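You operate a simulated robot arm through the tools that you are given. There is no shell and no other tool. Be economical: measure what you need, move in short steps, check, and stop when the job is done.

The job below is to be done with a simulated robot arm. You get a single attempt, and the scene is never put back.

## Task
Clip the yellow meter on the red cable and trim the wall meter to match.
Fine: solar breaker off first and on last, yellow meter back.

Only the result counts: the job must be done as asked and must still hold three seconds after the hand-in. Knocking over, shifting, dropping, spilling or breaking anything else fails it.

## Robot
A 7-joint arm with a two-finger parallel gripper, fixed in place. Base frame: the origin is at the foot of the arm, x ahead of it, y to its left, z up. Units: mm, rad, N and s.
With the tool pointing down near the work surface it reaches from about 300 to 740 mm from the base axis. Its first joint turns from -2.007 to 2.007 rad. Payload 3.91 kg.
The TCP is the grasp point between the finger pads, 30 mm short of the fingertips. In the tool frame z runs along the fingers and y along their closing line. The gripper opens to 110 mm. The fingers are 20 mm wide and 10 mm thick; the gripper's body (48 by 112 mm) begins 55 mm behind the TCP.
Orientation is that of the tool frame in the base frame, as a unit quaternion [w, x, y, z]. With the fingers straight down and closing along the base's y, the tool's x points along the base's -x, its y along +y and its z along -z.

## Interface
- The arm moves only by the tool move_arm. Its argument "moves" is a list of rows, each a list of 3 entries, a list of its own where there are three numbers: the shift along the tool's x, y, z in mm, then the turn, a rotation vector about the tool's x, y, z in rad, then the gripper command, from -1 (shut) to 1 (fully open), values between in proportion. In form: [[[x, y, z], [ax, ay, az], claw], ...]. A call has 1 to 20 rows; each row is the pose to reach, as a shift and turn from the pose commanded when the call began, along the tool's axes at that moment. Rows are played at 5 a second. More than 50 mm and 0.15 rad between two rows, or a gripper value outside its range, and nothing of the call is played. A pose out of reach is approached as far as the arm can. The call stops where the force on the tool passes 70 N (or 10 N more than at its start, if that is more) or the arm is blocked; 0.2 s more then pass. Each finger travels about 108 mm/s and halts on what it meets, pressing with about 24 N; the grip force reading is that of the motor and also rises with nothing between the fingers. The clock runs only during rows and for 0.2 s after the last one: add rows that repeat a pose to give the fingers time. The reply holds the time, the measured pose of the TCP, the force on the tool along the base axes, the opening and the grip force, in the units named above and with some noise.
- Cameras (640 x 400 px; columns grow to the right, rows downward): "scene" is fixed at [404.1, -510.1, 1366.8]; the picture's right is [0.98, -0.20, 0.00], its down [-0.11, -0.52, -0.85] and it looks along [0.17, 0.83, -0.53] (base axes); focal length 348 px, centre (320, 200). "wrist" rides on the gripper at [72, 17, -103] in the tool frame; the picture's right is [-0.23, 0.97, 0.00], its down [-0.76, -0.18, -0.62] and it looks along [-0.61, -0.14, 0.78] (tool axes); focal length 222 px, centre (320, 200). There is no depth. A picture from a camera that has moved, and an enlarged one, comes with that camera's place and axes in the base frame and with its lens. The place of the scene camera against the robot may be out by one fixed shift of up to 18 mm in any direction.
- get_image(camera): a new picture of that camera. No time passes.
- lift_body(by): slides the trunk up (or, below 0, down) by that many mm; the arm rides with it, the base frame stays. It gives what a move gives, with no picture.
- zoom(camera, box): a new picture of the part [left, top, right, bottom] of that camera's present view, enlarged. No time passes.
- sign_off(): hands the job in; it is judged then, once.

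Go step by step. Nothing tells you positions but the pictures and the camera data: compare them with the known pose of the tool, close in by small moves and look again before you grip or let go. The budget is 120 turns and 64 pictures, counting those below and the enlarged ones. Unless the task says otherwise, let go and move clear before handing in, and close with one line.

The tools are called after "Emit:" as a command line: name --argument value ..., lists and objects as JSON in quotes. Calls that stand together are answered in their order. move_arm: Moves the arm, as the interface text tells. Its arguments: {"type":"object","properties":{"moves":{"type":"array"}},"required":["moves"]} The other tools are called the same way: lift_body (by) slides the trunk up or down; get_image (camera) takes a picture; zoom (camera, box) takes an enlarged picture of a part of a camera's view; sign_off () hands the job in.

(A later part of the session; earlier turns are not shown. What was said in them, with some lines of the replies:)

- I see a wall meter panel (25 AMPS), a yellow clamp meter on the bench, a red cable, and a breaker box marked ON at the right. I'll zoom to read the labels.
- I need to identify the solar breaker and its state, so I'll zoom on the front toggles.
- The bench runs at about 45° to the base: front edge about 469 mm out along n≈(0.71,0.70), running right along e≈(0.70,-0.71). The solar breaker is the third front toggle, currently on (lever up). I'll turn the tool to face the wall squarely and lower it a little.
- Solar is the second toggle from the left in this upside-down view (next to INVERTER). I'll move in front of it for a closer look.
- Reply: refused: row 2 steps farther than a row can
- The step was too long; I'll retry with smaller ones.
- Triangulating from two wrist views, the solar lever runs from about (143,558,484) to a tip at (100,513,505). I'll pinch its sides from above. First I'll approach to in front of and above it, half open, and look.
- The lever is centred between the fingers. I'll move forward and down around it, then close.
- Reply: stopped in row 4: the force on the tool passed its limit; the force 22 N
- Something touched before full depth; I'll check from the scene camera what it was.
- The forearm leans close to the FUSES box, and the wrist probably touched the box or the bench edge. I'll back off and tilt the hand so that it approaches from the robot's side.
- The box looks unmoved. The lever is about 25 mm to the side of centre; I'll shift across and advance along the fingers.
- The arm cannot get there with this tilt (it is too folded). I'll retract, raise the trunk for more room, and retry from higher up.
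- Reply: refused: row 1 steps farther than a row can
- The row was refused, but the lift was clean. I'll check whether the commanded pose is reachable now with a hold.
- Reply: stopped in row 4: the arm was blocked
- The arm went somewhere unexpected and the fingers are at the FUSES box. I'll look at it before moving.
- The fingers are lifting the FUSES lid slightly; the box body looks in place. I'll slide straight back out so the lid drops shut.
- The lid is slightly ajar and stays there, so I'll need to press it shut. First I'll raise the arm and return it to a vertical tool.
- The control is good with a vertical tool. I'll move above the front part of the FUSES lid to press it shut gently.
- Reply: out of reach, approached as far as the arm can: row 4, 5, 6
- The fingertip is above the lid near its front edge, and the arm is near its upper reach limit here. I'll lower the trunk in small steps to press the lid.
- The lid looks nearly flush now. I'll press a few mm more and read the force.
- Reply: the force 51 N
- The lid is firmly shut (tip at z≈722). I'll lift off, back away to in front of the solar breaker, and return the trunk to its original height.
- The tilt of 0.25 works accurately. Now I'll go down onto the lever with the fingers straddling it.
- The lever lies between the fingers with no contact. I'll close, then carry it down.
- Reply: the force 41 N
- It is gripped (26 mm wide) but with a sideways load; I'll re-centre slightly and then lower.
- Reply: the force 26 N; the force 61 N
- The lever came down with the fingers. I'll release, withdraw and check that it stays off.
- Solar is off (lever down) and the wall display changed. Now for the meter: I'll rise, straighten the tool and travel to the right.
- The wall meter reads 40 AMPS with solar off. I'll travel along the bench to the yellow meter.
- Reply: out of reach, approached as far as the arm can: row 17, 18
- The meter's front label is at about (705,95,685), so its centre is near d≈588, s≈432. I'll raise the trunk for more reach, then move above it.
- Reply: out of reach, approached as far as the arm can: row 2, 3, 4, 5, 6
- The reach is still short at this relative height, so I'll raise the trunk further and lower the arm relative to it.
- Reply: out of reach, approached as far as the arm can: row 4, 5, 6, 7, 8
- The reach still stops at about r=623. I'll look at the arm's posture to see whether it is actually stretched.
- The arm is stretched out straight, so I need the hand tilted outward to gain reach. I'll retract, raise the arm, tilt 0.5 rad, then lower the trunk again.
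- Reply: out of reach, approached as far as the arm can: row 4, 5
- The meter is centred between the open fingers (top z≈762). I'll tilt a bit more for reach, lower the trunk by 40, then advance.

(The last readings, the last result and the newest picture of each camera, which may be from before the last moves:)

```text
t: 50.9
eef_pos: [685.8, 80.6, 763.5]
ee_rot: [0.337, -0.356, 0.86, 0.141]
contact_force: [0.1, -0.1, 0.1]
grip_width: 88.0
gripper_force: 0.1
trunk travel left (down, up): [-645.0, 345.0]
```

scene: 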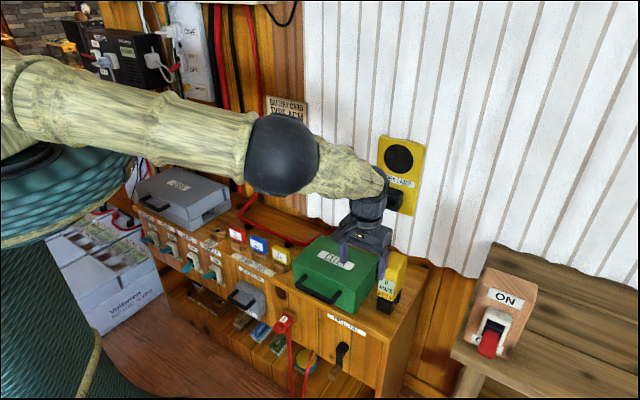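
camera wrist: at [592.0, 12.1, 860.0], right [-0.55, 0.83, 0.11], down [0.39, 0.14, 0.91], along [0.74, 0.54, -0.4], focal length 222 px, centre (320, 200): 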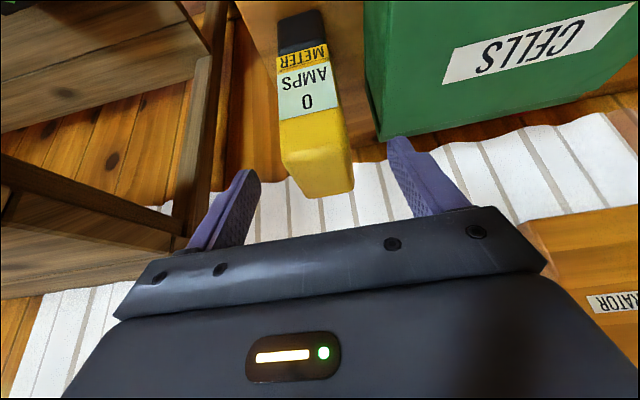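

Emit:
move_arm --moves '[[[-5, -1, 14], [0, 0, 0], 0.6], [[-10, -2, 28], [0, 0, 0], 0.6], [[-14, -3, 41], [0, 0, 0], 0.6], [[-14, -3, 41], [0, 0, 0], 0.6]]'

Emit:
get_image --camera "wrist"

```text
t: 51.9
eef_pos: [715.1, 104.7, 742.4]
ee_rot: [0.337, -0.355, 0.86, 0.14]
contact_force: [0.2, 0.4, -0.7]
grip_width: 87.8
gripper_force: 0.0
trunk travel left (down, up): [-645.0, 345.0]
```

```text
26 pictures are left
camera wrist: at [615.2, 29.3, 768.9], right [-0.57, 0.81, 0.16], down [0.22, -0.03, 0.97], along [0.79, 0.59, -0.16], focal length 222 px, centre (320, 200)
```

wrist: 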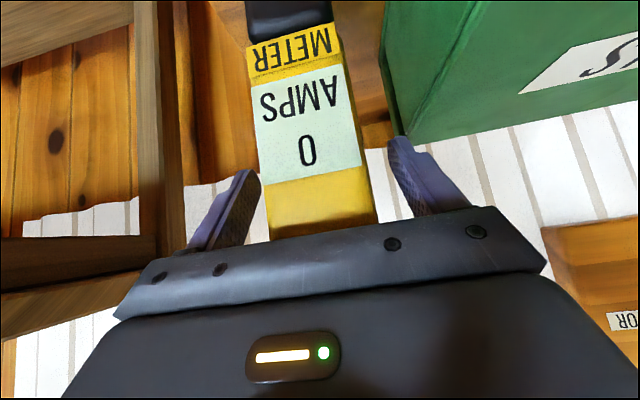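

The arm reached the spot; the fingers straddle the meter symmetrically. Closing.

Emit:
move_arm --moves '[[[0, 0, 0], [0, 0, 0], 0], [[0, 0, 0], [0, 0, 0], -0.5], [[0, 0, 0], [0, 0, 0], -1], [[0, 0, 0], [0, 0, 0], -1]]'

```text
t: 52.9
eef_pos: [715.4, 105.0, 743.0]
ee_rot: [0.337, -0.356, 0.86, 0.141]
contact_force: [-1.0, 0.7, 0.2]
grip_width: 47.9
gripper_force: 23.8
trunk travel left (down, up): [-645.0, 345.0]
```

Gripped (48 mm). I'll lift it with the trunk and look.

Emit:
lift_body --by 20

Emit:
lift_body --by 110

Emit:
get_image --camera "scene"

```text
t: 53.5
eef_pos: [717.1, 104.9, 762.7]
ee_rot: [0.337, -0.356, 0.86, 0.14]
contact_force: [0.7, 0.1, -2.6]
grip_width: 48.0
gripper_force: 23.9
trunk travel left (down, up): [-665.0, 325.0]
```

```text
t: 54.9
eef_pos: [716.1, 105.3, 873.7]
ee_rot: [0.337, -0.355, 0.861, 0.14]
contact_force: [0.4, -0.5, -1.5]
grip_width: 48.0
gripper_force: 23.6
trunk travel left (down, up): [-775.0, 215.0]
```

```text
25 pictures are left
```

scene: 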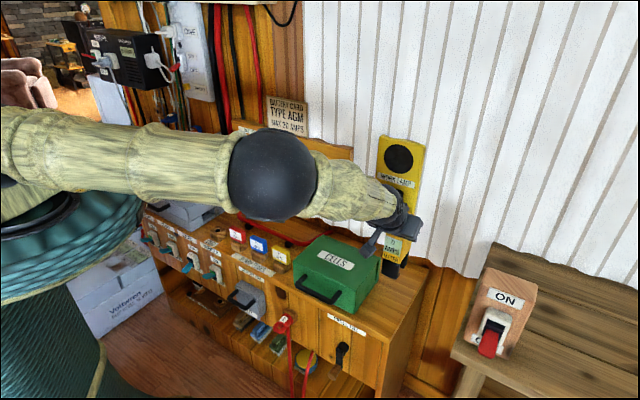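

The meter is held upright. I'll carry it along the bench toward the middle of the red cable.

Emit:
move_arm --moves '[[[0, 40, 0], [0, 0, 0], -1], [[0, 80, 0], [0, 0, 0], -1], [[0, 120, 0], [0, 0, 0], -1], [[0, 160, 0], [0, 0, 0], -1], [[0, 200, 0], [0, 0, 0], -1], [[0, 240, 0], [0, 0, 0], -1], [[0, 240, 0], [0, 0, 0], -1]]'

Emit:
move_arm --moves '[[[0, 40, 0], [0, 0, 0], -1], [[0, 80, 0], [0, 0, 0], -1], [[0, 120, 0], [0, 0, 0], -1], [[0, 160, 0], [0, 0, 0], -1], [[0, 200, 0], [0, 0, 0], -1], [[0, 227, 0], [0, 0, 0], -1], [[0, 227, 0], [0, 0, 0], -1]]'

Emit:
get_image --camera "wrist"

Emit:
get_image --camera "scene"

```text
t: 56.5
eef_pos: [543.9, 271.6, 872.9]
ee_rot: [0.337, -0.355, 0.861, 0.139]
contact_force: [0.2, -0.2, -2.9]
grip_width: 48.0
gripper_force: 23.8
trunk travel left (down, up): [-775.0, 215.0]
```

```text
t: 58.1
eef_pos: [387.0, 436.1, 875.9]
ee_rot: [0.337, -0.356, 0.86, 0.14]
contact_force: [0.9, 0.1, -2.6]
grip_width: 47.9
gripper_force: 24.1
trunk travel left (down, up): [-775.0, 215.0]
```

```text
24 pictures are left
camera wrist: at [284.9, 359.8, 901.6], right [-0.57, 0.81, 0.16], down [0.22, -0.03, 0.97], along [0.79, 0.59, -0.16], focal length 222 px, centre (320, 200)
```

wrist: 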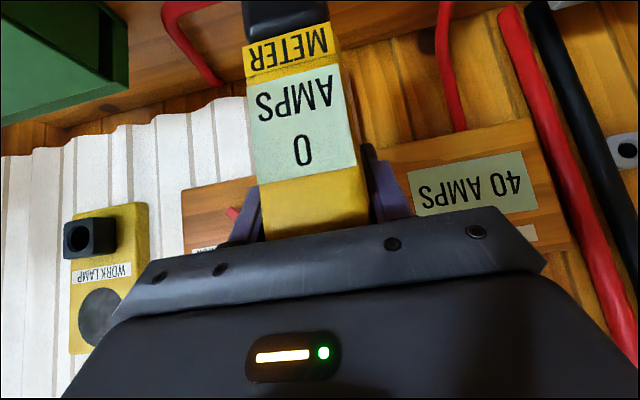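

```text
23 pictures are left
```

scene: 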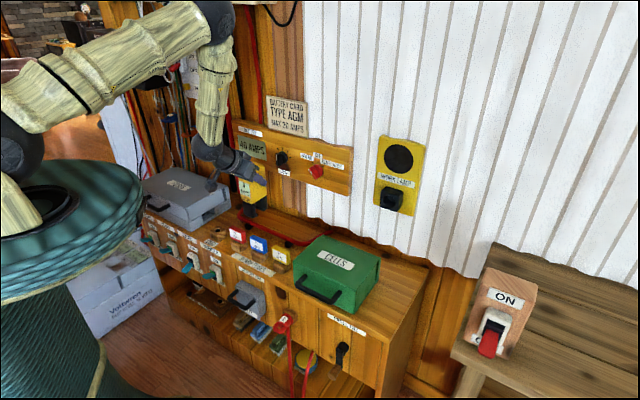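

I'll zoom in on the held meter's legs and the cable to work out the alignment.

Emit:
zoom --camera "scene" --box '[220, 160, 320, 260]'

```text
4.00 times, centred on (270, 210) of scene
camera zoom: at [404.1, -510.1, 1366.8], right [0.98, -0.2, 0.0], down [-0.11, -0.52, -0.85], along [0.17, 0.83, -0.53], focal length 1391 px, centre (520, 160)
```

zoom: 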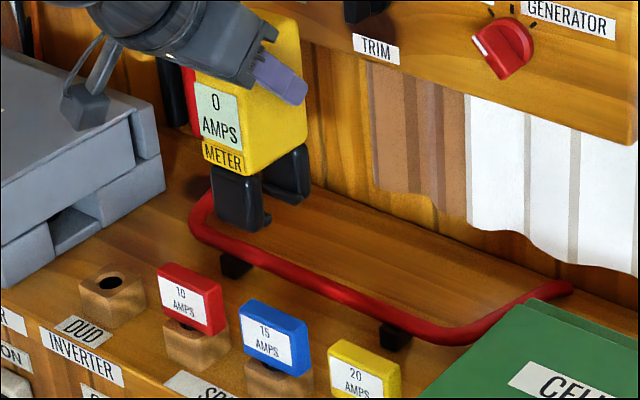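

By relative measurement the cable is about 49 mm further toward the wall than the meter's centre. I'll move forward and lower to just above the cable, then check.

Emit:
move_arm --moves '[[[-18, 0, 17], [0, 0, 0], -1], [[-36, 0, 34], [0, 0, 0], -1], [[-16, 0, 55], [0, 0, 0], -1], [[4, 0, 77], [0, 0, 0], -1], [[24, 0, 98], [0, 0, 0], -1], [[24, 0, 98], [0, 0, 0], -1]]'

Emit:
zoom --camera "scene" --box '[230, 180, 310, 260]'

```text
t: 59.5
eef_pos: [420.9, 469.5, 784.7]
ee_rot: [0.337, -0.356, 0.86, 0.14]
contact_force: [-0.4, -1.1, -1.8]
grip_width: 48.3
gripper_force: 23.8
trunk travel left (down, up): [-775.0, 215.0]
```

```text
5.00 times, centred on (270, 220) of scene
camera zoom: at [404.1, -510.1, 1366.8], right [0.98, -0.2, 0.0], down [-0.11, -0.52, -0.85], along [0.17, 0.83, -0.53], focal length 1739 px, centre (570, 100)
```

zoom: 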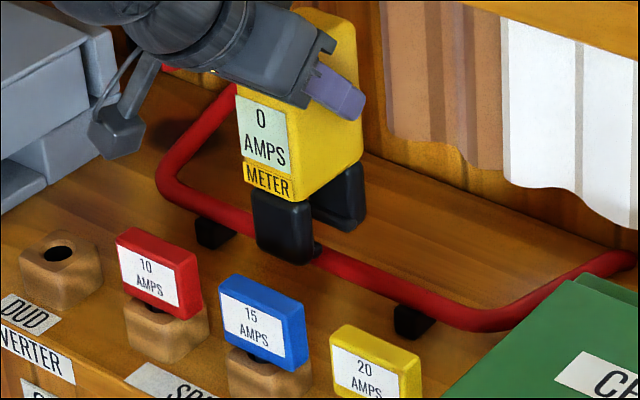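

The gap between the jaws projects right onto the cable. I'll lower it gently.

Emit:
move_arm --moves '[[[5, 0, 5], [0, 0, 0], -1], [[10, 0, 11], [0, 0, 0], -1], [[14, 0, 15], [0, 0, 0], -1], [[17, 0, 18], [0, 0, 0], -1]]'

Emit:
zoom --camera "scene" --box '[230, 180, 310, 260]'

```text
t: 60.5
eef_pos: [419.5, 470.1, 762.4]
ee_rot: [0.337, -0.356, 0.861, 0.14]
contact_force: [0.4, 0.3, -2.4]
grip_width: 48.1
gripper_force: 24.0
trunk travel left (down, up): [-775.0, 215.0]
```

```text
5.00 times, centred on (270, 220) of scene
camera zoom: at [404.1, -510.1, 1366.8], right [0.98, -0.2, 0.0], down [-0.11, -0.52, -0.85], along [0.17, 0.83, -0.53], focal length 1739 px, centre (570, 100)
```

zoom: 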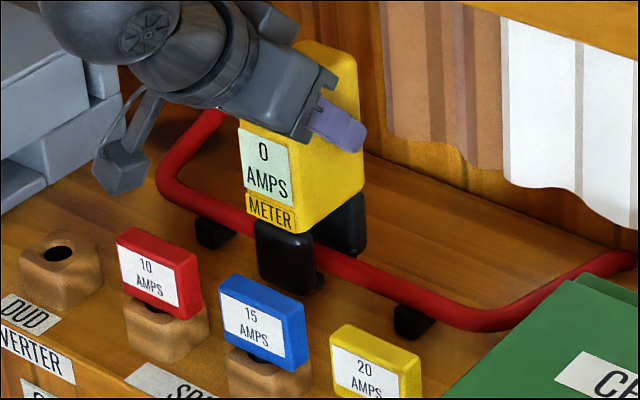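

The cable is now between the jaws with no force. Lowering further.

Emit:
move_arm --moves '[[[4, 0, 4], [0, 0, 0], -1], [[7, 0, 7], [0, 0, 0], -1], [[9, 0, 10], [0, 0, 0], -1], [[9, 0, 10], [0, 0, 0], -1]]'

Emit:
zoom --camera "scene" --box '[230, 180, 310, 260]'

```text
t: 61.5
eef_pos: [420.2, 471.3, 747.1]
ee_rot: [0.337, -0.356, 0.861, 0.14]
contact_force: [0.4, -0.3, -2.3]
grip_width: 48.0
gripper_force: 24.3
trunk travel left (down, up): [-775.0, 215.0]
```

```text
5.00 times, centred on (270, 220) of scene
camera zoom: at [404.1, -510.1, 1366.8], right [0.98, -0.2, 0.0], down [-0.11, -0.52, -0.85], along [0.17, 0.83, -0.53], focal length 1739 px, centre (570, 100)
```

zoom: 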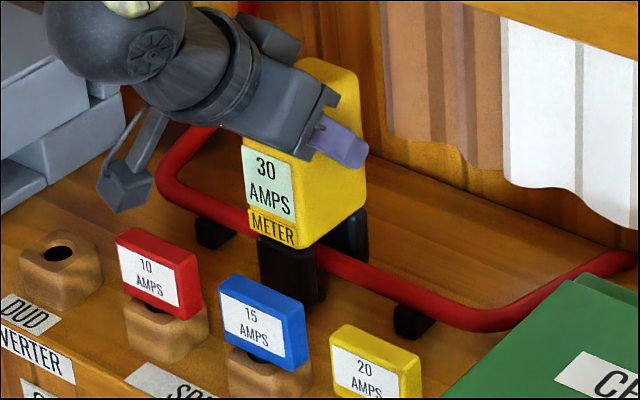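

The meter reads 30 AMPS. I'll set it down the last few mm so it stands on the bench over the cable, release, and back out.

Emit:
move_arm --moves '[[[2, 0, 2], [0, 0, 0], -1], [[3, 0, 3], [0, 0, 0], -1], [[3, 0, 3], [0, 0, 0], -1]]'

```text
t: 62.3
eef_pos: [420.0, 470.9, 744.0]
ee_rot: [0.337, -0.355, 0.86, 0.14]
contact_force: [0.3, -0.2, -1.9]
grip_width: 47.7
gripper_force: 24.0
trunk travel left (down, up): [-775.0, 215.0]
```

Emit:
move_arm --moves '[[[1, 0, 1], [0, 0, 0], -1], [[2, 0, 2], [0, 0, 0], -1], [[2, 0, 2], [0, 0, 0], -1]]'

```text
t: 63.1
eef_pos: [419.9, 468.9, 744.3]
ee_rot: [0.341, -0.354, 0.86, 0.141]
contact_force: [-4.3, -0.9, 20.8]
grip_width: 47.8
gripper_force: 24.2
trunk travel left (down, up): [-775.0, 215.0]
```

It is standing on the bench. Releasing and backing away.

Emit:
move_arm --moves '[[[0, 0, 0], [0, 0, 0], 0], [[0, 0, 0], [0, 0, 0], 0.4], [[0, 0, -15], [0, 0, 0], 0.4], [[0, 0, -45], [0, 0, 0], 0.4], [[0, 0, -80], [0, 0, 0], 0.4], [[0, 0, -110], [0, 0, 0], 0.4]]'

Emit:
get_image --camera "scene"

Emit:
get_image --camera "wrist"

```text
t: 64.5
eef_pos: [366.9, 415.3, 821.8]
ee_rot: [0.337, -0.355, 0.861, 0.14]
contact_force: [0.0, -0.7, 0.0]
grip_width: 77.0
gripper_force: 0.0
trunk travel left (down, up): [-775.0, 215.0]
```

```text
18 pictures are left
```

scene: 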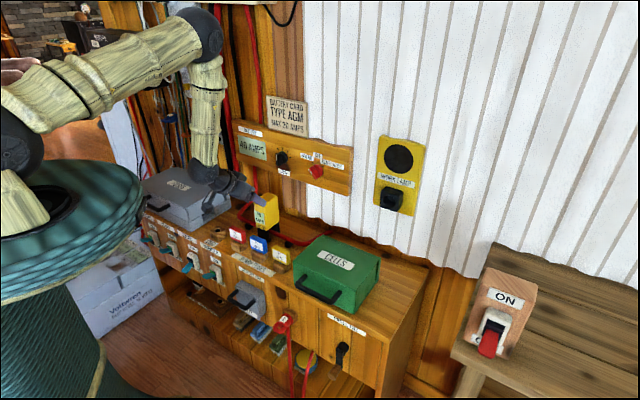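

```text
17 pictures are left
camera wrist: at [267.2, 340.6, 848.3], right [-0.57, 0.81, 0.16], down [0.22, -0.03, 0.97], along [0.79, 0.59, -0.16], focal length 222 px, centre (320, 200)
```

wrist: 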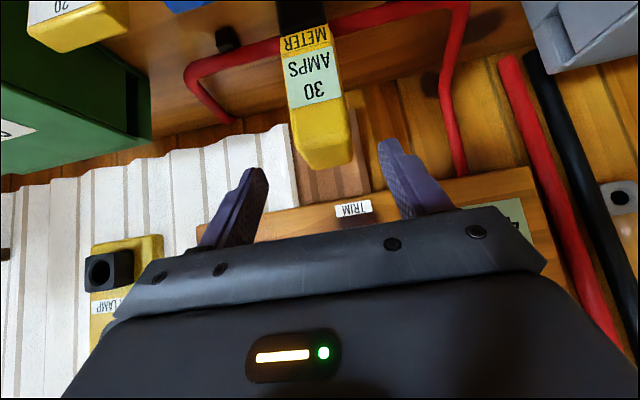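

The meter stands on its own and reads 30 AMPS; the wall reads 40. Next is the trim knob. I'll raise the hand and tilt closer to horizontal to view the panel.

Emit:
move_arm --moves '[[[-25, 5, -20], [0, 0, 0], 0.2], [[-50, 10, -40], [0, 0, 0], 0], [[-75, 15, -60], [0, 0, 0], 0], [[-95, 20, -57], [0, 0, 0], 0], [[-103, 20, -52], [0, -0.1, 0], 0], [[-103, 20, -52], [0, -0.2, 0], 0], [[-103, 20, -52], [0, -0.3, 0], 0], [[-103, 20, -52], [0, -0.3, 0], 0]]'

Emit:
get_image --camera "wrist"

```text
t: 66.3
eef_pos: [381.4, 457.0, 929.5]
ee_rot: [0.463, -0.33, 0.8, 0.192]
contact_force: [-0.5, 0.3, -0.1]
grip_width: 55.0
gripper_force: 0.1
trunk travel left (down, up): [-775.0, 215.0]
```

```text
16 pictures are left
camera wrist: at [279.3, 380.8, 917.5], right [-0.61, 0.77, 0.2], down [0.01, -0.24, 0.97], along [0.79, 0.59, 0.14], focal length 222 px, centre (320, 200)
```

wrist: 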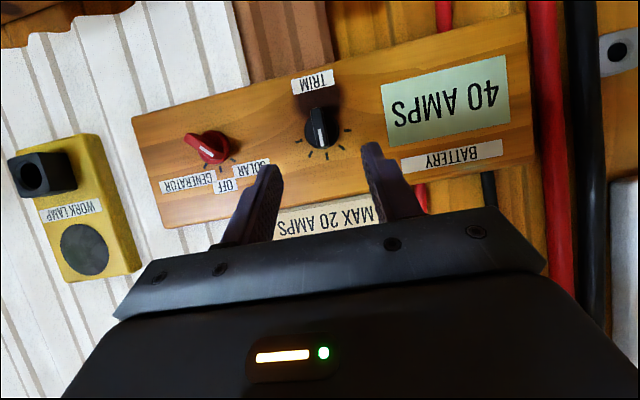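

Emit:
zoom --camera "wrist" --box '[270, 65, 370, 175]'

```text
3.64 times, centred on (320, 120) of wrist
camera zoom: at [279.3, 380.8, 917.5], right [-0.61, 0.77, 0.2], down [0.01, -0.24, 0.97], along [0.79, 0.59, 0.14], focal length 808 px, centre (320, 491)
```

zoom: 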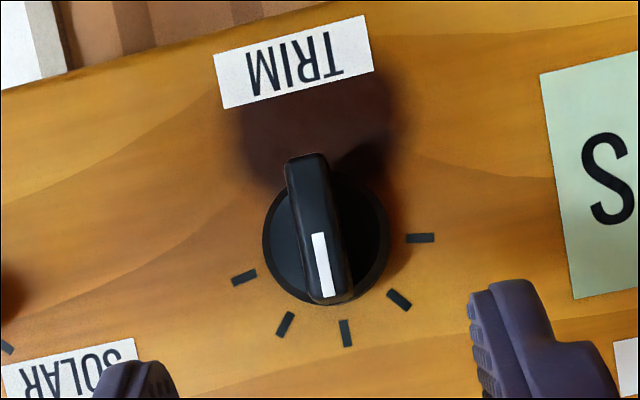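

The panel face is at d≈742 and the knob bar (vertical, pointing up) is at about s≈-50, z≈872. I'll move to a pre-grasp with the hand nearly horizontal.

Emit:
move_arm --moves '[[[2, -1, 18], [0, -0.1, 0], -0.2], [[4, -2, 36], [0, -0.2, 0], -0.4], [[8, -3.5, 70], [0, -0.3, 0], -0.4], [[8, -3.5, 70], [0, -0.3, 0], -0.4]]'

Emit:
get_image --camera "wrist"

```text
t: 67.3
eef_pos: [421.7, 497.1, 887.4]
ee_rot: [0.577, -0.299, 0.722, 0.239]
contact_force: [-0.3, -0.1, -0.2]
grip_width: 32.6
gripper_force: 0.0
trunk travel left (down, up): [-775.0, 215.0]
```

```text
14 pictures are left
camera wrist: at [325.7, 425.6, 838.4], right [-0.65, 0.72, 0.22], down [-0.18, -0.44, 0.88], along [0.73, 0.53, 0.42], focal length 222 px, centre (320, 200)
```

wrist: 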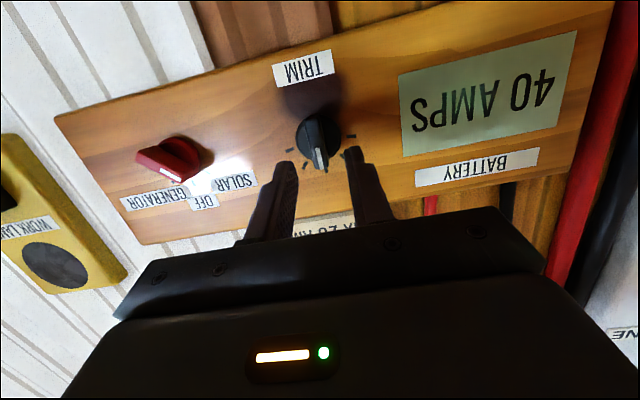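

The bar is at d≈730, z≈872, in line with the fingers. I'll advance to straddle it and close.

Emit:
move_arm --moves '[[[0, -3, 15], [0, 0, 0], -0.4], [[0, -3, 30], [0, 0, 0], -0.4], [[0, -3, 42], [0, 0, 0], -0.4], [[0, -3, 50], [0, 0, 0], -0.4], [[0, -3, 50], [0, 0, 0], -0.4]]'

Emit:
get_image --camera "wrist"

```text
t: 68.5
eef_pos: [462.8, 530.2, 874.5]
ee_rot: [0.576, -0.298, 0.722, 0.239]
contact_force: [0.7, 0.0, 0.5]
grip_width: 32.9
gripper_force: 0.1
trunk travel left (down, up): [-775.0, 215.0]
```

```text
13 pictures are left
camera wrist: at [365.5, 458.8, 826.9], right [-0.65, 0.72, 0.22], down [-0.18, -0.44, 0.88], along [0.74, 0.53, 0.42], focal length 222 px, centre (320, 200)
```

wrist: 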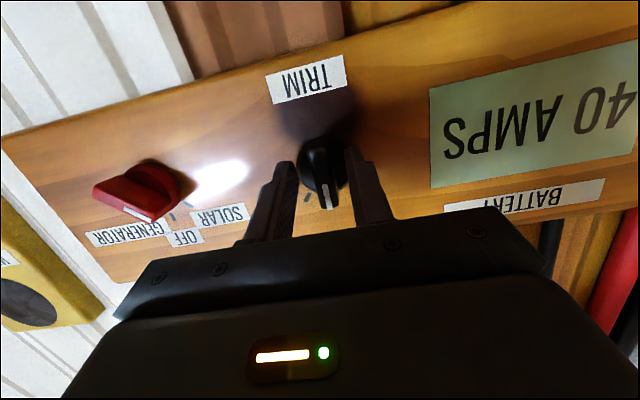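

The fingertips flank the bar. Closing.

Emit:
move_arm --moves '[[[0, 0, 0], [0, 0, 0], -0.7], [[0, 0, 0], [0, 0, 0], -1], [[0, 0, 0], [0, 0, 0], -1]]'

```text
t: 69.3
eef_pos: [459.8, 531.0, 876.0]
ee_rot: [0.576, -0.3, 0.721, 0.24]
contact_force: [-3.5, 6.9, -0.6]
grip_width: 12.9
gripper_force: 45.1
trunk travel left (down, up): [-775.0, 215.0]
```

The bar is gripped. I'll turn counter-clockwise about 20° and read the display.

Emit:
move_arm --moves '[[[0, 0, 0], [0.02, 0, -0.085], -1], [[0, 0, 0], [0.038, 0, -0.17], -1], [[0, 0, 0], [0.057, 0, -0.255], -1], [[0, 0, 0], [0.076, 0, -0.34], -1], [[0, 0, 0], [0.076, 0, -0.34], -1]]'

Emit:
get_image --camera "wrist"

```text
t: 70.5
eef_pos: [460.7, 531.1, 875.7]
ee_rot: [0.619, -0.395, 0.67, 0.111]
contact_force: [-7.7, 7.9, -5.7]
grip_width: 12.7
gripper_force: 45.2
trunk travel left (down, up): [-775.0, 215.0]
```

```text
12 pictures are left
camera wrist: at [376.5, 447.6, 824.2], right [-0.67, 0.74, -0.12], down [-0.4, -0.22, 0.89], along [0.63, 0.64, 0.44], focal length 222 px, centre (320, 200)
```

wrist: 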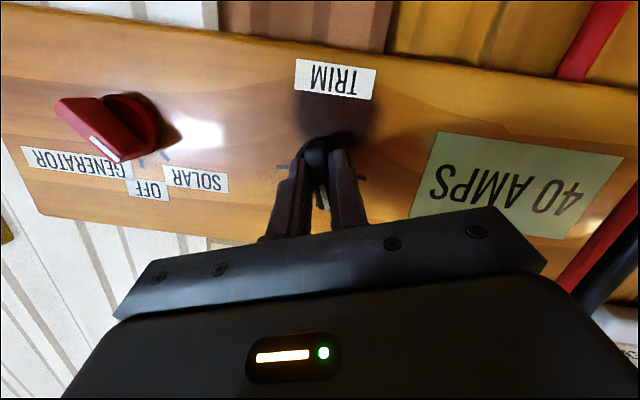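

It still reads 40, probably stepping at the ticks. I'll turn on to about 39°.

Emit:
move_arm --moves '[[[0, 0, 0], [0.02, 0, -0.085], -1], [[0, 0, 0], [0.038, 0, -0.17], -1], [[0, 0, 0], [0.057, 0, -0.255], -1], [[0, 0, 0], [0.076, 0, -0.34], -1], [[0, 0, 0], [0.076, 0, -0.34], -1]]'

Emit:
get_image --camera "wrist"

```text
t: 71.7
eef_pos: [460.2, 530.3, 875.0]
ee_rot: [0.644, -0.479, 0.596, -0.022]
contact_force: [-8.2, 6.4, -2.2]
grip_width: 12.7
gripper_force: 44.8
trunk travel left (down, up): [-775.0, 215.0]
```

```text
11 pictures are left
camera wrist: at [388.7, 435.4, 827.3], right [-0.59, 0.66, -0.46], down [-0.61, -0.01, 0.79], along [0.52, 0.75, 0.41], focal length 222 px, centre (320, 200)
```

wrist: 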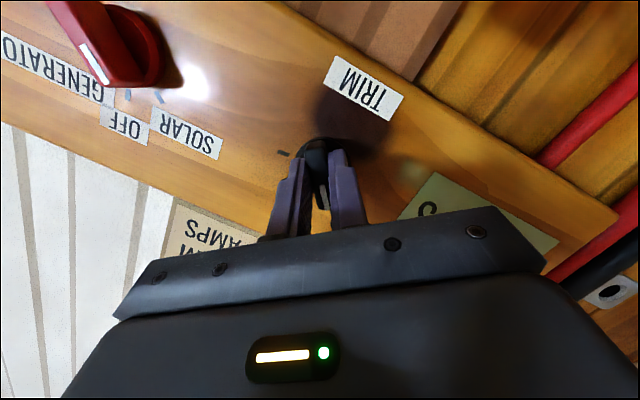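

Emit:
zoom --camera "scene" --box '[220, 110, 340, 240]'

```text
3.08 times, centred on (280, 175) of scene
camera zoom: at [404.1, -510.1, 1366.8], right [0.98, -0.2, 0.0], down [-0.11, -0.52, -0.85], along [0.17, 0.83, -0.53], focal length 1070 px, centre (443, 277)
```

zoom: 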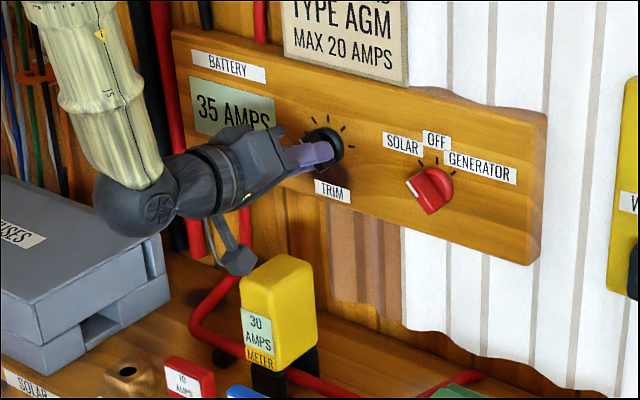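

It now reads 35 AMPS, so one tick is 5 A. Another 39° counter-clockwise should give 30.

Emit:
move_arm --moves '[[[0, 0, 0], [0.02, 0, -0.085], -1], [[0, 0, 0], [0.038, 0, -0.17], -1], [[0, 0, 0], [0.057, 0, -0.255], -1], [[0, 0, 0], [0.076, 0, -0.34], -1], [[0, 0, 0], [0.095, 0, -0.425], -1], [[0, 0, 0], [0.114, 0, -0.51], -1], [[0, 0, 0], [0.133, 0, -0.595], -1], [[0, 0, 0], [0.152, 0, -0.68], -1], [[0, 0, 0], [0.152, 0, -0.68], -1]]'

Emit:
zoom --camera "scene" --box '[220, 110, 340, 240]'

```text
t: 73.7
eef_pos: [460.0, 530.7, 874.1]
ee_rot: [0.633, -0.601, 0.399, -0.279]
contact_force: [-8.2, 8.8, -8.9]
grip_width: 12.8
gripper_force: 44.4
trunk travel left (down, up): [-775.0, 215.0]
```

```text
3.08 times, centred on (280, 175) of scene
camera zoom: at [404.1, -510.1, 1366.8], right [0.98, -0.2, 0.0], down [-0.11, -0.52, -0.85], along [0.17, 0.83, -0.53], focal length 1070 px, centre (443, 277)
```

zoom: 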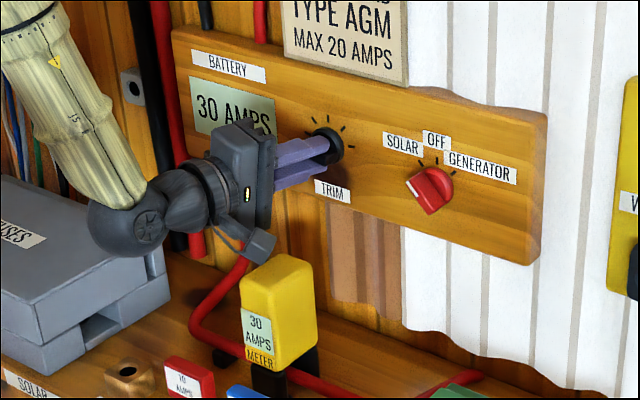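

The wall meter reads 30, matching the yellow meter. I'll open slightly, back straight out, and then unroll the hand.

Emit:
move_arm --moves '[[[0, 0, 0], [0, 0, 0], -0.5], [[0, 0, 0], [0, 0, 0], -0.5], [[0, 0, -20], [0, 0, 0], -0.5], [[0, 0, -50], [0, 0, 0], -0.5], [[0, 0, -80], [0, 0, 0], -0.5], [[0, 0, -110], [0, 0, 0], -0.5]]'

```text
t: 75.1
eef_pos: [366.8, 468.6, 879.9]
ee_rot: [0.634, -0.6, 0.401, -0.278]
contact_force: [0.0, 0.1, 0.4]
grip_width: 27.4
gripper_force: 0.0
trunk travel left (down, up): [-775.0, 215.0]
```

Emit:
move_arm --moves '[[[-2, -10, 0], [-0.064, 0.045, 0.111], 0], [[-3, -20, -1], [-0.127, 0.091, 0.222], 0], [[-5, -30, -1], [-0.191, 0.136, 0.333], 0], [[-7, -39, -2], [-0.255, 0.182, 0.444], 0.3], [[-7, -39, -2], [-0.319, 0.227, 0.555], 0.6], [[-7, -39, -2], [-0.382, 0.273, 0.667], 0.6], [[-7, -39, -2], [-0.446, 0.318, 0.778], 0.6], [[-7, -39, -2], [-0.51, 0.363, 0.889], 0.6], [[-7, -39, -2], [-0.574, 0.409, 1.0], 0.6], [[-7, -39, -2], [-0.637, 0.454, 1.111], 0.6], [[-7, -39, -2], [-0.701, 0.5, 1.222], 0.6], [[-7, -39, -2], [-0.701, 0.5, 1.222], 0.6]]'

```text
t: 77.7
eef_pos: [369.4, 470.1, 921.4]
ee_rot: [0.336, -0.357, 0.86, 0.14]
contact_force: [0.0, 0.1, -0.1]
grip_width: 88.0
gripper_force: 0.2
trunk travel left (down, up): [-775.0, 215.0]
```

The orientation is back to the gripping pose. I'll return to the meter along the same line I left it.

Emit:
move_arm --moves '[[[31, -12, 14], [0, 0, 0], 0.6], [[62, -24, 28], [0, 0, 0], 0.6], [[93.6, -36, 42.6], [0, 0, 0], 0.6], [[93.6, -36, 75], [0, 0, 0], 0.6], [[93.6, -36, 105], [0, 0, 0], 0.6], [[93.6, -36, 135], [0, 0, 0], 0.6], [[93.6, -36, 152], [0, 0, 0], 0.6], [[93.6, -36, 152], [0, 0, 0], 0.6]]'

Emit:
get_image --camera "wrist"

```text
t: 79.5
eef_pos: [415.6, 468.9, 746.0]
ee_rot: [0.336, -0.357, 0.861, 0.139]
contact_force: [0.9, 0.2, -0.8]
grip_width: 87.7
gripper_force: 0.1
trunk travel left (down, up): [-775.0, 215.0]
```

```text
8 pictures are left
camera wrist: at [315.9, 393.6, 771.7], right [-0.57, 0.81, 0.15], down [0.22, -0.03, 0.97], along [0.79, 0.59, -0.16], focal length 222 px, centre (320, 200)
```

wrist: 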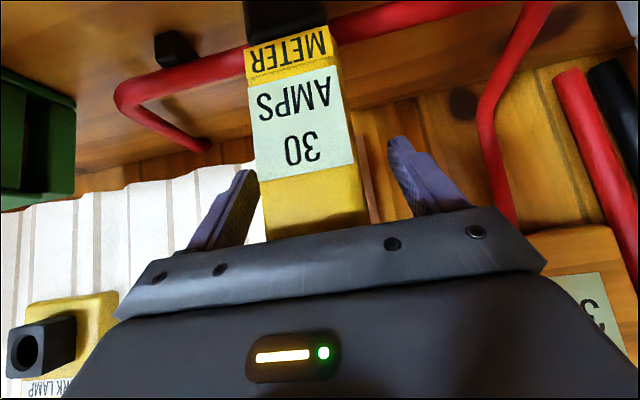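

It is aligned as before. I'll make a small correction, grip, and lift straight up with the trunk.

Emit:
move_arm --moves '[[[-2, -2, 4], [0, 0, 0], 0.6], [[-2, -2, 4], [0, 0, 0], 0], [[-2, -2, 4], [0, 0, 0], -0.5], [[-2, -2, 4], [0, 0, 0], -1], [[-2, -2, 4], [0, 0, 0], -1]]'

Emit:
lift_body --by 130

```text
t: 80.7
eef_pos: [420.4, 471.3, 744.8]
ee_rot: [0.337, -0.357, 0.86, 0.139]
contact_force: [0.4, 0.1, 0.9]
grip_width: 47.6
gripper_force: 24.1
trunk travel left (down, up): [-775.0, 215.0]
```

```text
t: 82.3
eef_pos: [420.8, 471.0, 873.3]
ee_rot: [0.337, -0.357, 0.86, 0.139]
contact_force: [0.6, -1.1, -2.3]
grip_width: 47.9
gripper_force: 24.1
trunk travel left (down, up): [-905.0, 85.0]
```

Lifted. I'll draw back from the wall, swap trunk height for arm height, and carry it home along the bench.

Emit:
move_arm --moves '[[[-13, 0, -32], [0, 0, 0], -1], [[-26, 0, -64], [0, 0, 0], -1], [[-39, 0, -97], [0, 0, 0], -1], [[-52, 0, -129], [0, 0, 0], -1], [[-52, 0, -129], [0, 0, 0], -1]]'

Emit:
lift_body --by -130

```text
t: 83.5
eef_pos: [384.2, 439.0, 1004.5]
ee_rot: [0.337, -0.356, 0.861, 0.138]
contact_force: [-0.4, 0.1, -2.5]
grip_width: 47.6
gripper_force: 23.6
trunk travel left (down, up): [-905.0, 85.0]
```

```text
t: 85.1
eef_pos: [383.4, 438.3, 874.5]
ee_rot: [0.337, -0.356, 0.86, 0.139]
contact_force: [-0.3, 0.4, -3.0]
grip_width: 47.8
gripper_force: 24.4
trunk travel left (down, up): [-775.0, 215.0]
```

Emit:
move_arm --moves '[[[0, -40, 0], [0, 0, 0], -1], [[0, -80, 0], [0, 0, 0], -1], [[0, -120, 0], [0, 0, 0], -1], [[0, -160, 0], [0, 0, 0], -1], [[0, -200, 0], [0, 0, 0], -1], [[0, -240, 0], [0, 0, 0], -1], [[0, -280, 0], [0, 0, 0], -1], [[0, -320, 0], [0, 0, 0], -1], [[0, -360, 0], [0, 0, 0], -1], [[0, -400, 0], [0, 0, 0], -1], [[0, -440, 0], [0, 0, 0], -1], [[0, -470, 0], [0, 0, 0], -1], [[0, -470, 0], [0, 0, 0], -1], [[0, -470, 0], [0, 0, 0], -1]]'

```text
t: 88.1
eef_pos: [716.0, 106.1, 875.0]
ee_rot: [0.337, -0.356, 0.861, 0.138]
contact_force: [-0.6, -0.8, -2.2]
grip_width: 48.0
gripper_force: 23.7
trunk travel left (down, up): [-775.0, 215.0]
```

I'm back above the home spot within about 1 mm. Lowering with the trunk.

Emit:
lift_body --by -122

Emit:
lift_body --by -7

Emit:
zoom --camera "scene" --box '[310, 200, 450, 340]'

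```text
t: 89.6
eef_pos: [716.3, 108.1, 753.9]
ee_rot: [0.337, -0.357, 0.86, 0.139]
contact_force: [0.9, 1.0, -2.5]
grip_width: 48.0
gripper_force: 24.2
trunk travel left (down, up): [-653.0, 337.0]
```

```text
t: 90.2
eef_pos: [717.0, 107.5, 745.7]
ee_rot: [0.337, -0.356, 0.86, 0.139]
contact_force: [-0.7, -0.2, -1.8]
grip_width: 47.8
gripper_force: 24.0
trunk travel left (down, up): [-646.0, 344.0]
```

```text
2.86 times, centred on (380, 270) of scene
camera zoom: at [404.1, -510.1, 1366.8], right [0.98, -0.2, 0.0], down [-0.11, -0.52, -0.85], along [0.17, 0.83, -0.53], focal length 994 px, centre (149, 0)
```

zoom: 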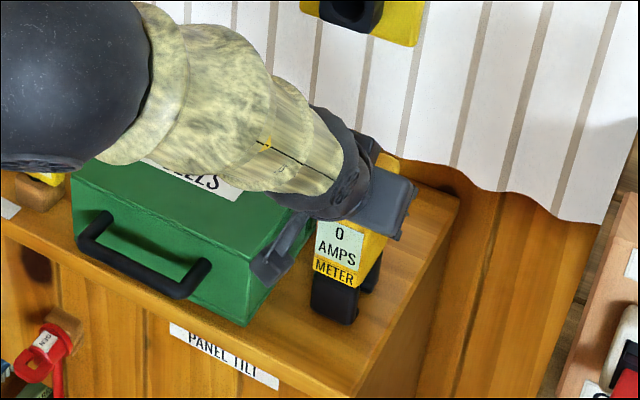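

Emit:
move_arm --moves '[[[2, 0, 0], [0, 0, 0], -1], [[3.2, 0, -0.2], [0, 0, 0], -1], [[3.2, 0, -0.2], [0, 0, 0], -1]]'

```text
t: 91.0
eef_pos: [715.0, 106.3, 744.7]
ee_rot: [0.338, -0.356, 0.86, 0.138]
contact_force: [0.8, 0.4, -1.7]
grip_width: 48.1
gripper_force: 24.2
trunk travel left (down, up): [-646.0, 344.0]
```

Still barely carrying the weight, so I'll lower a hair more by trunk until it touches.

Emit:
lift_body --by -2

```text
t: 91.5
eef_pos: [713.8, 106.6, 744.2]
ee_rot: [0.338, -0.357, 0.86, 0.139]
contact_force: [-1.4, -1.0, 12.1]
grip_width: 48.1
gripper_force: 24.1
trunk travel left (down, up): [-644.0, 346.0]
```

It is resting. Release and retreat along the fingers.

Emit:
move_arm --moves '[[[0, 0, 0], [0, 0, 0], 0], [[0, 0, 0], [0, 0, 0], 0.4], [[0, 0, -15], [0, 0, 0], 0.4], [[0, 0, -45], [0, 0, 0], 0.4], [[0, 0, -80], [0, 0, 0], 0.4], [[0, 0, -110], [0, 0, 0], 0.4]]'

Emit:
zoom --camera "scene" --box '[220, 110, 440, 330]'

```text
t: 92.9
eef_pos: [660.6, 52.6, 822.7]
ee_rot: [0.337, -0.357, 0.86, 0.14]
contact_force: [0.0, 0.7, -0.3]
grip_width: 77.0
gripper_force: 0.0
trunk travel left (down, up): [-644.0, 346.0]
```

```text
1.82 times, centred on (330, 220) of scene
camera zoom: at [404.1, -510.1, 1366.8], right [0.98, -0.2, 0.0], down [-0.11, -0.52, -0.85], along [0.17, 0.83, -0.53], focal length 632 px, centre (302, 164)
```

zoom: 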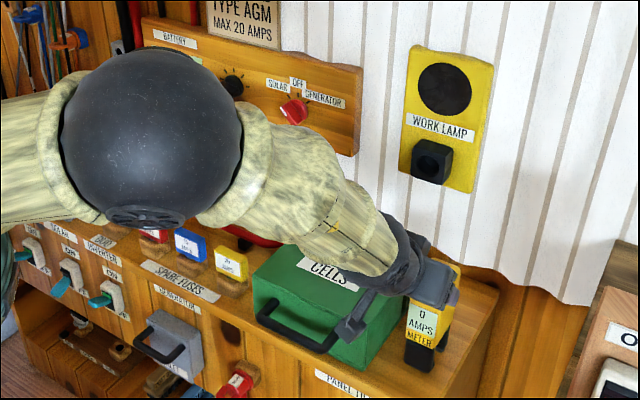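

The meter is home and upright. Next I'll retract, untilt and travel back to the solar breaker.

Emit:
move_arm --moves '[[[13, 0, -32], [0, 0, 0], 0.2], [[26, 0, -64], [0, 0, 0], 0], [[38, 0, -97], [0, 0, 0], 0], [[51, 0, -129], [0, 0, 0], 0], [[51, 40, -129], [0, 0, 0], 0], [[51, 80, -129], [0, 0, 0], 0], [[51, 120, -129], [0, 0.1, 0], 0], [[51, 160, -129], [0, 0.2, 0], 0], [[51, 200, -129], [0, 0.3, 0], 0], [[51, 240, -129], [0, 0.4, 0], 0], [[51, 280, -129], [0, 0.5, 0], 0], [[51, 320, -129], [0, 0.5, 0], 0], [[51, 360, -129], [0, 0.5, 0], 0], [[51, 400, -129], [0, 0.5, 0], 0], [[51, 400, -129], [0, 0.5, 0], 0]]'

```text
t: 96.1
eef_pos: [289.7, 247.2, 883.9]
ee_rot: [0.113, -0.378, 0.918, 0.047]
contact_force: [-0.2, 0.8, 0.0]
grip_width: 55.1
gripper_force: 0.1
trunk travel left (down, up): [-644.0, 346.0]
```

Emit:
move_arm --moves '[[[0, 40, 0], [0, 0, 0], 0], [[0, 80, 0], [0, 0, 0], 0], [[0, 120, 0], [0, 0, 0], 0], [[0, 160, 0], [0, 0, 0], 0], [[0, 200, 0], [0, 0, 0], 0], [[0, 240, 0], [0, 0, 0], -0.2], [[0, 280, 0], [0, 0, 0], -0.2], [[0, 319, 0], [0, 0, 0], -0.2], [[0, 319, 0], [0, 0, 0], -0.2]]'

Emit:
lift_body --by -19

```text
t: 98.1
eef_pos: [87.6, 476.8, 892.3]
ee_rot: [0.115, -0.353, 0.927, 0.059]
contact_force: [-0.2, 0.1, -0.3]
grip_width: 44.1
gripper_force: 0.0
trunk travel left (down, up): [-644.0, 346.0]
```

```text
t: 98.8
eef_pos: [88.2, 478.1, 872.2]
ee_rot: [0.116, -0.353, 0.927, 0.057]
contact_force: [0.0, -0.7, -0.8]
grip_width: 44.1
gripper_force: 0.0
trunk travel left (down, up): [-625.0, 365.0]
```

Emit:
move_arm --moves '[[[15, 3, 38], [0, 0, 0], -0.2], [[30, 6, 76], [0, 0, 0], -0.2], [[45, 9, 114], [0, 0, 0], -0.2], [[58, 12, 152], [0, 0, 0], -0.2], [[70, 15, 188], [0, 0, 0], -0.2], [[70, 15, 188], [0, 0, 0], -0.2]]'

```text
t: 100.2
eef_pos: [38.3, 468.7, 662.9]
ee_rot: [0.115, -0.379, 0.917, 0.046]
contact_force: [0.4, 0.2, -0.4]
grip_width: 44.0
gripper_force: 0.1
trunk travel left (down, up): [-625.0, 365.0]
```

The orientation is correct. Now I'll approach over the lowered lever.

Emit:
move_arm --moves '[[[-11, -4, 40], [0, 0, 0], -0.2], [[-22, -8, 80], [0, 0, 0], -0.2], [[-33, -11, 120], [0, 0, 0], -0.2], [[-44, -14, 159], [0, 0, 0], -0.2], [[-40, -14, 175], [0, 0, 0], -0.2], [[-40, -14, 175], [0, 0, 0], -0.2]]'

Emit:
get_image --camera "wrist"

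```text
t: 101.6
eef_pos: [105.9, 515.3, 502.9]
ee_rot: [0.113, -0.379, 0.917, 0.046]
contact_force: [0.1, 0.8, -0.1]
grip_width: 43.9
gripper_force: 0.0
trunk travel left (down, up): [-625.0, 365.0]
```

```text
5 pictures are left
camera wrist: at [24.9, 459.6, 585.0], right [-0.53, 0.84, 0.05], down [0.54, 0.29, 0.79], along [0.65, 0.45, -0.61], focal length 222 px, centre (320, 200)
```

wrist: 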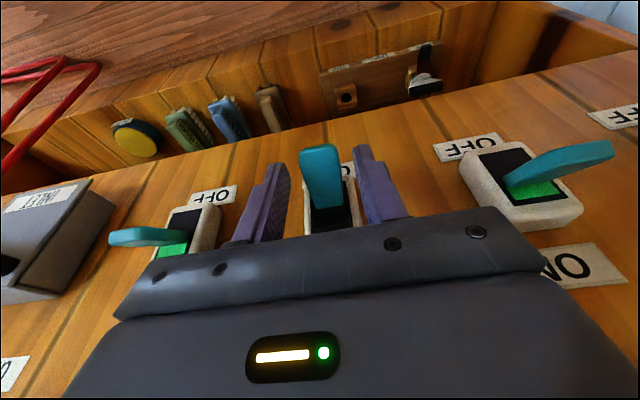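

The lever is centred between the fingers. I'll lower 38 mm and close.

Emit:
move_arm --moves '[[[3, 0, 12], [0, 0, 0], -0.2], [[6, 0, 25], [0, 0, 0], -0.2], [[9, 0, 37], [0, 0, 0], -0.2], [[9, 0, 37], [0, 0, 0], -0.6], [[9, 0, 37], [0, 0, 0], -1], [[9, 0, 37], [0, 0, 0], -1]]'

```text
t: 103.0
eef_pos: [105.2, 516.5, 464.5]
ee_rot: [0.113, -0.381, 0.917, 0.047]
contact_force: [-13.0, 7.7, -4.1]
grip_width: 26.0
gripper_force: 45.2
trunk travel left (down, up): [-625.0, 365.0]
```

Gripped. Now raise it.

Emit:
move_arm --moves '[[[-2, 0, -10], [0, 0, 0], -1], [[-5, 0, -20], [0, 0, 0], -1], [[-7, 0, -30], [0, 0, 0], -1], [[-10, 0, -40], [0, 0, 0], -1], [[-11, 0, -45], [0, 0, 0], -1], [[-11, 0, -45], [0, 0, 0], -1]]'

```text
t: 104.4
eef_pos: [107.0, 516.4, 508.2]
ee_rot: [0.114, -0.379, 0.917, 0.045]
contact_force: [-6.4, 13.4, -27.3]
grip_width: 26.1
gripper_force: 44.9
trunk travel left (down, up): [-625.0, 365.0]
```

Emit:
move_arm --moves '[[[0, 0, 4], [0, 0, 0], 0], [[0, 0, 4], [0, 0, 0], 0], [[15, 0, -15], [0, 0, 0], 0], [[35, 0, -45], [0, 0, 0], 0], [[55, 0, -80], [0, 0, 0], 0], [[65, 0, -120], [0, 0, 0], 0]]'

Emit:
get_image --camera "wrist"

Emit:
get_image --camera "scene"

```text
t: 105.8
eef_pos: [41.1, 448.9, 612.1]
ee_rot: [0.113, -0.38, 0.917, 0.046]
contact_force: [1.0, -0.3, -0.1]
grip_width: 55.0
gripper_force: 0.0
trunk travel left (down, up): [-625.0, 365.0]
```

```text
4 pictures are left
camera wrist: at [-39.6, 393.1, 693.9], right [-0.53, 0.84, 0.05], down [0.54, 0.29, 0.79], along [0.65, 0.45, -0.61], focal length 222 px, centre (320, 200)
```

wrist: 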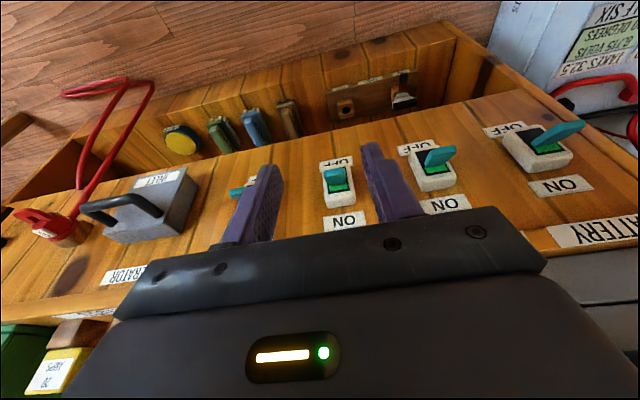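

```text
3 pictures are left
```

scene: 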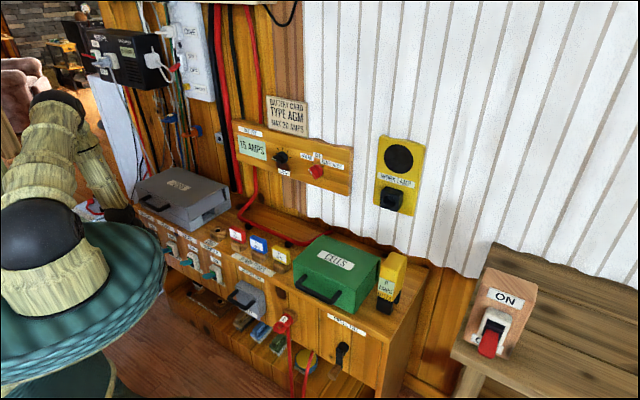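

Solar is on (green showing), the wall reads 15 (25 minus the 10 trimmed), and the meter is home. One last check of the FUSES box and the wall reading.

Emit:
zoom --camera "scene" --box '[130, 120, 290, 280]'

```text
2.50 times, centred on (210, 200) of scene
camera zoom: at [404.1, -510.1, 1366.8], right [0.98, -0.2, 0.0], down [-0.11, -0.52, -0.85], along [0.17, 0.83, -0.53], focal length 870 px, centre (595, 200)
```

zoom: 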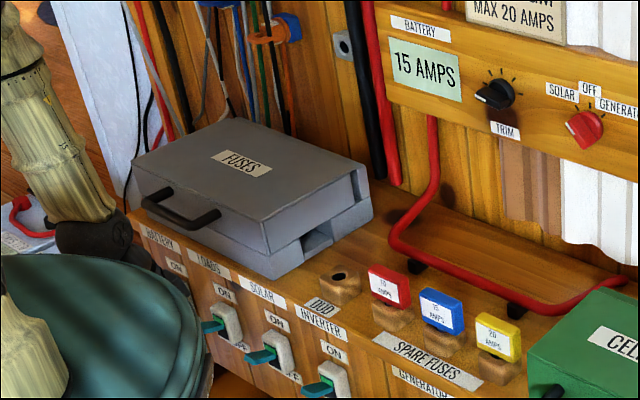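

The lid is shut, the breaker is on, the trim is set, the meter is home, and the arm is clear. Handing in.

Emit:
sign_off

```text
The job is handed in.
```

The wall meter is trimmed to match: with solar off, the yellow meter clipped on the red cable read 30 A, so I turned the wall meter down from 40 A to 30 A. The yellow meter is back in its place and the solar breaker, switched off first, went back on last; the wall meter now shows 15 A. Along the way the arm bumped the FUSES box and lifted its lid slightly; I pressed it shut, and the box looks unmoved in the last picture.
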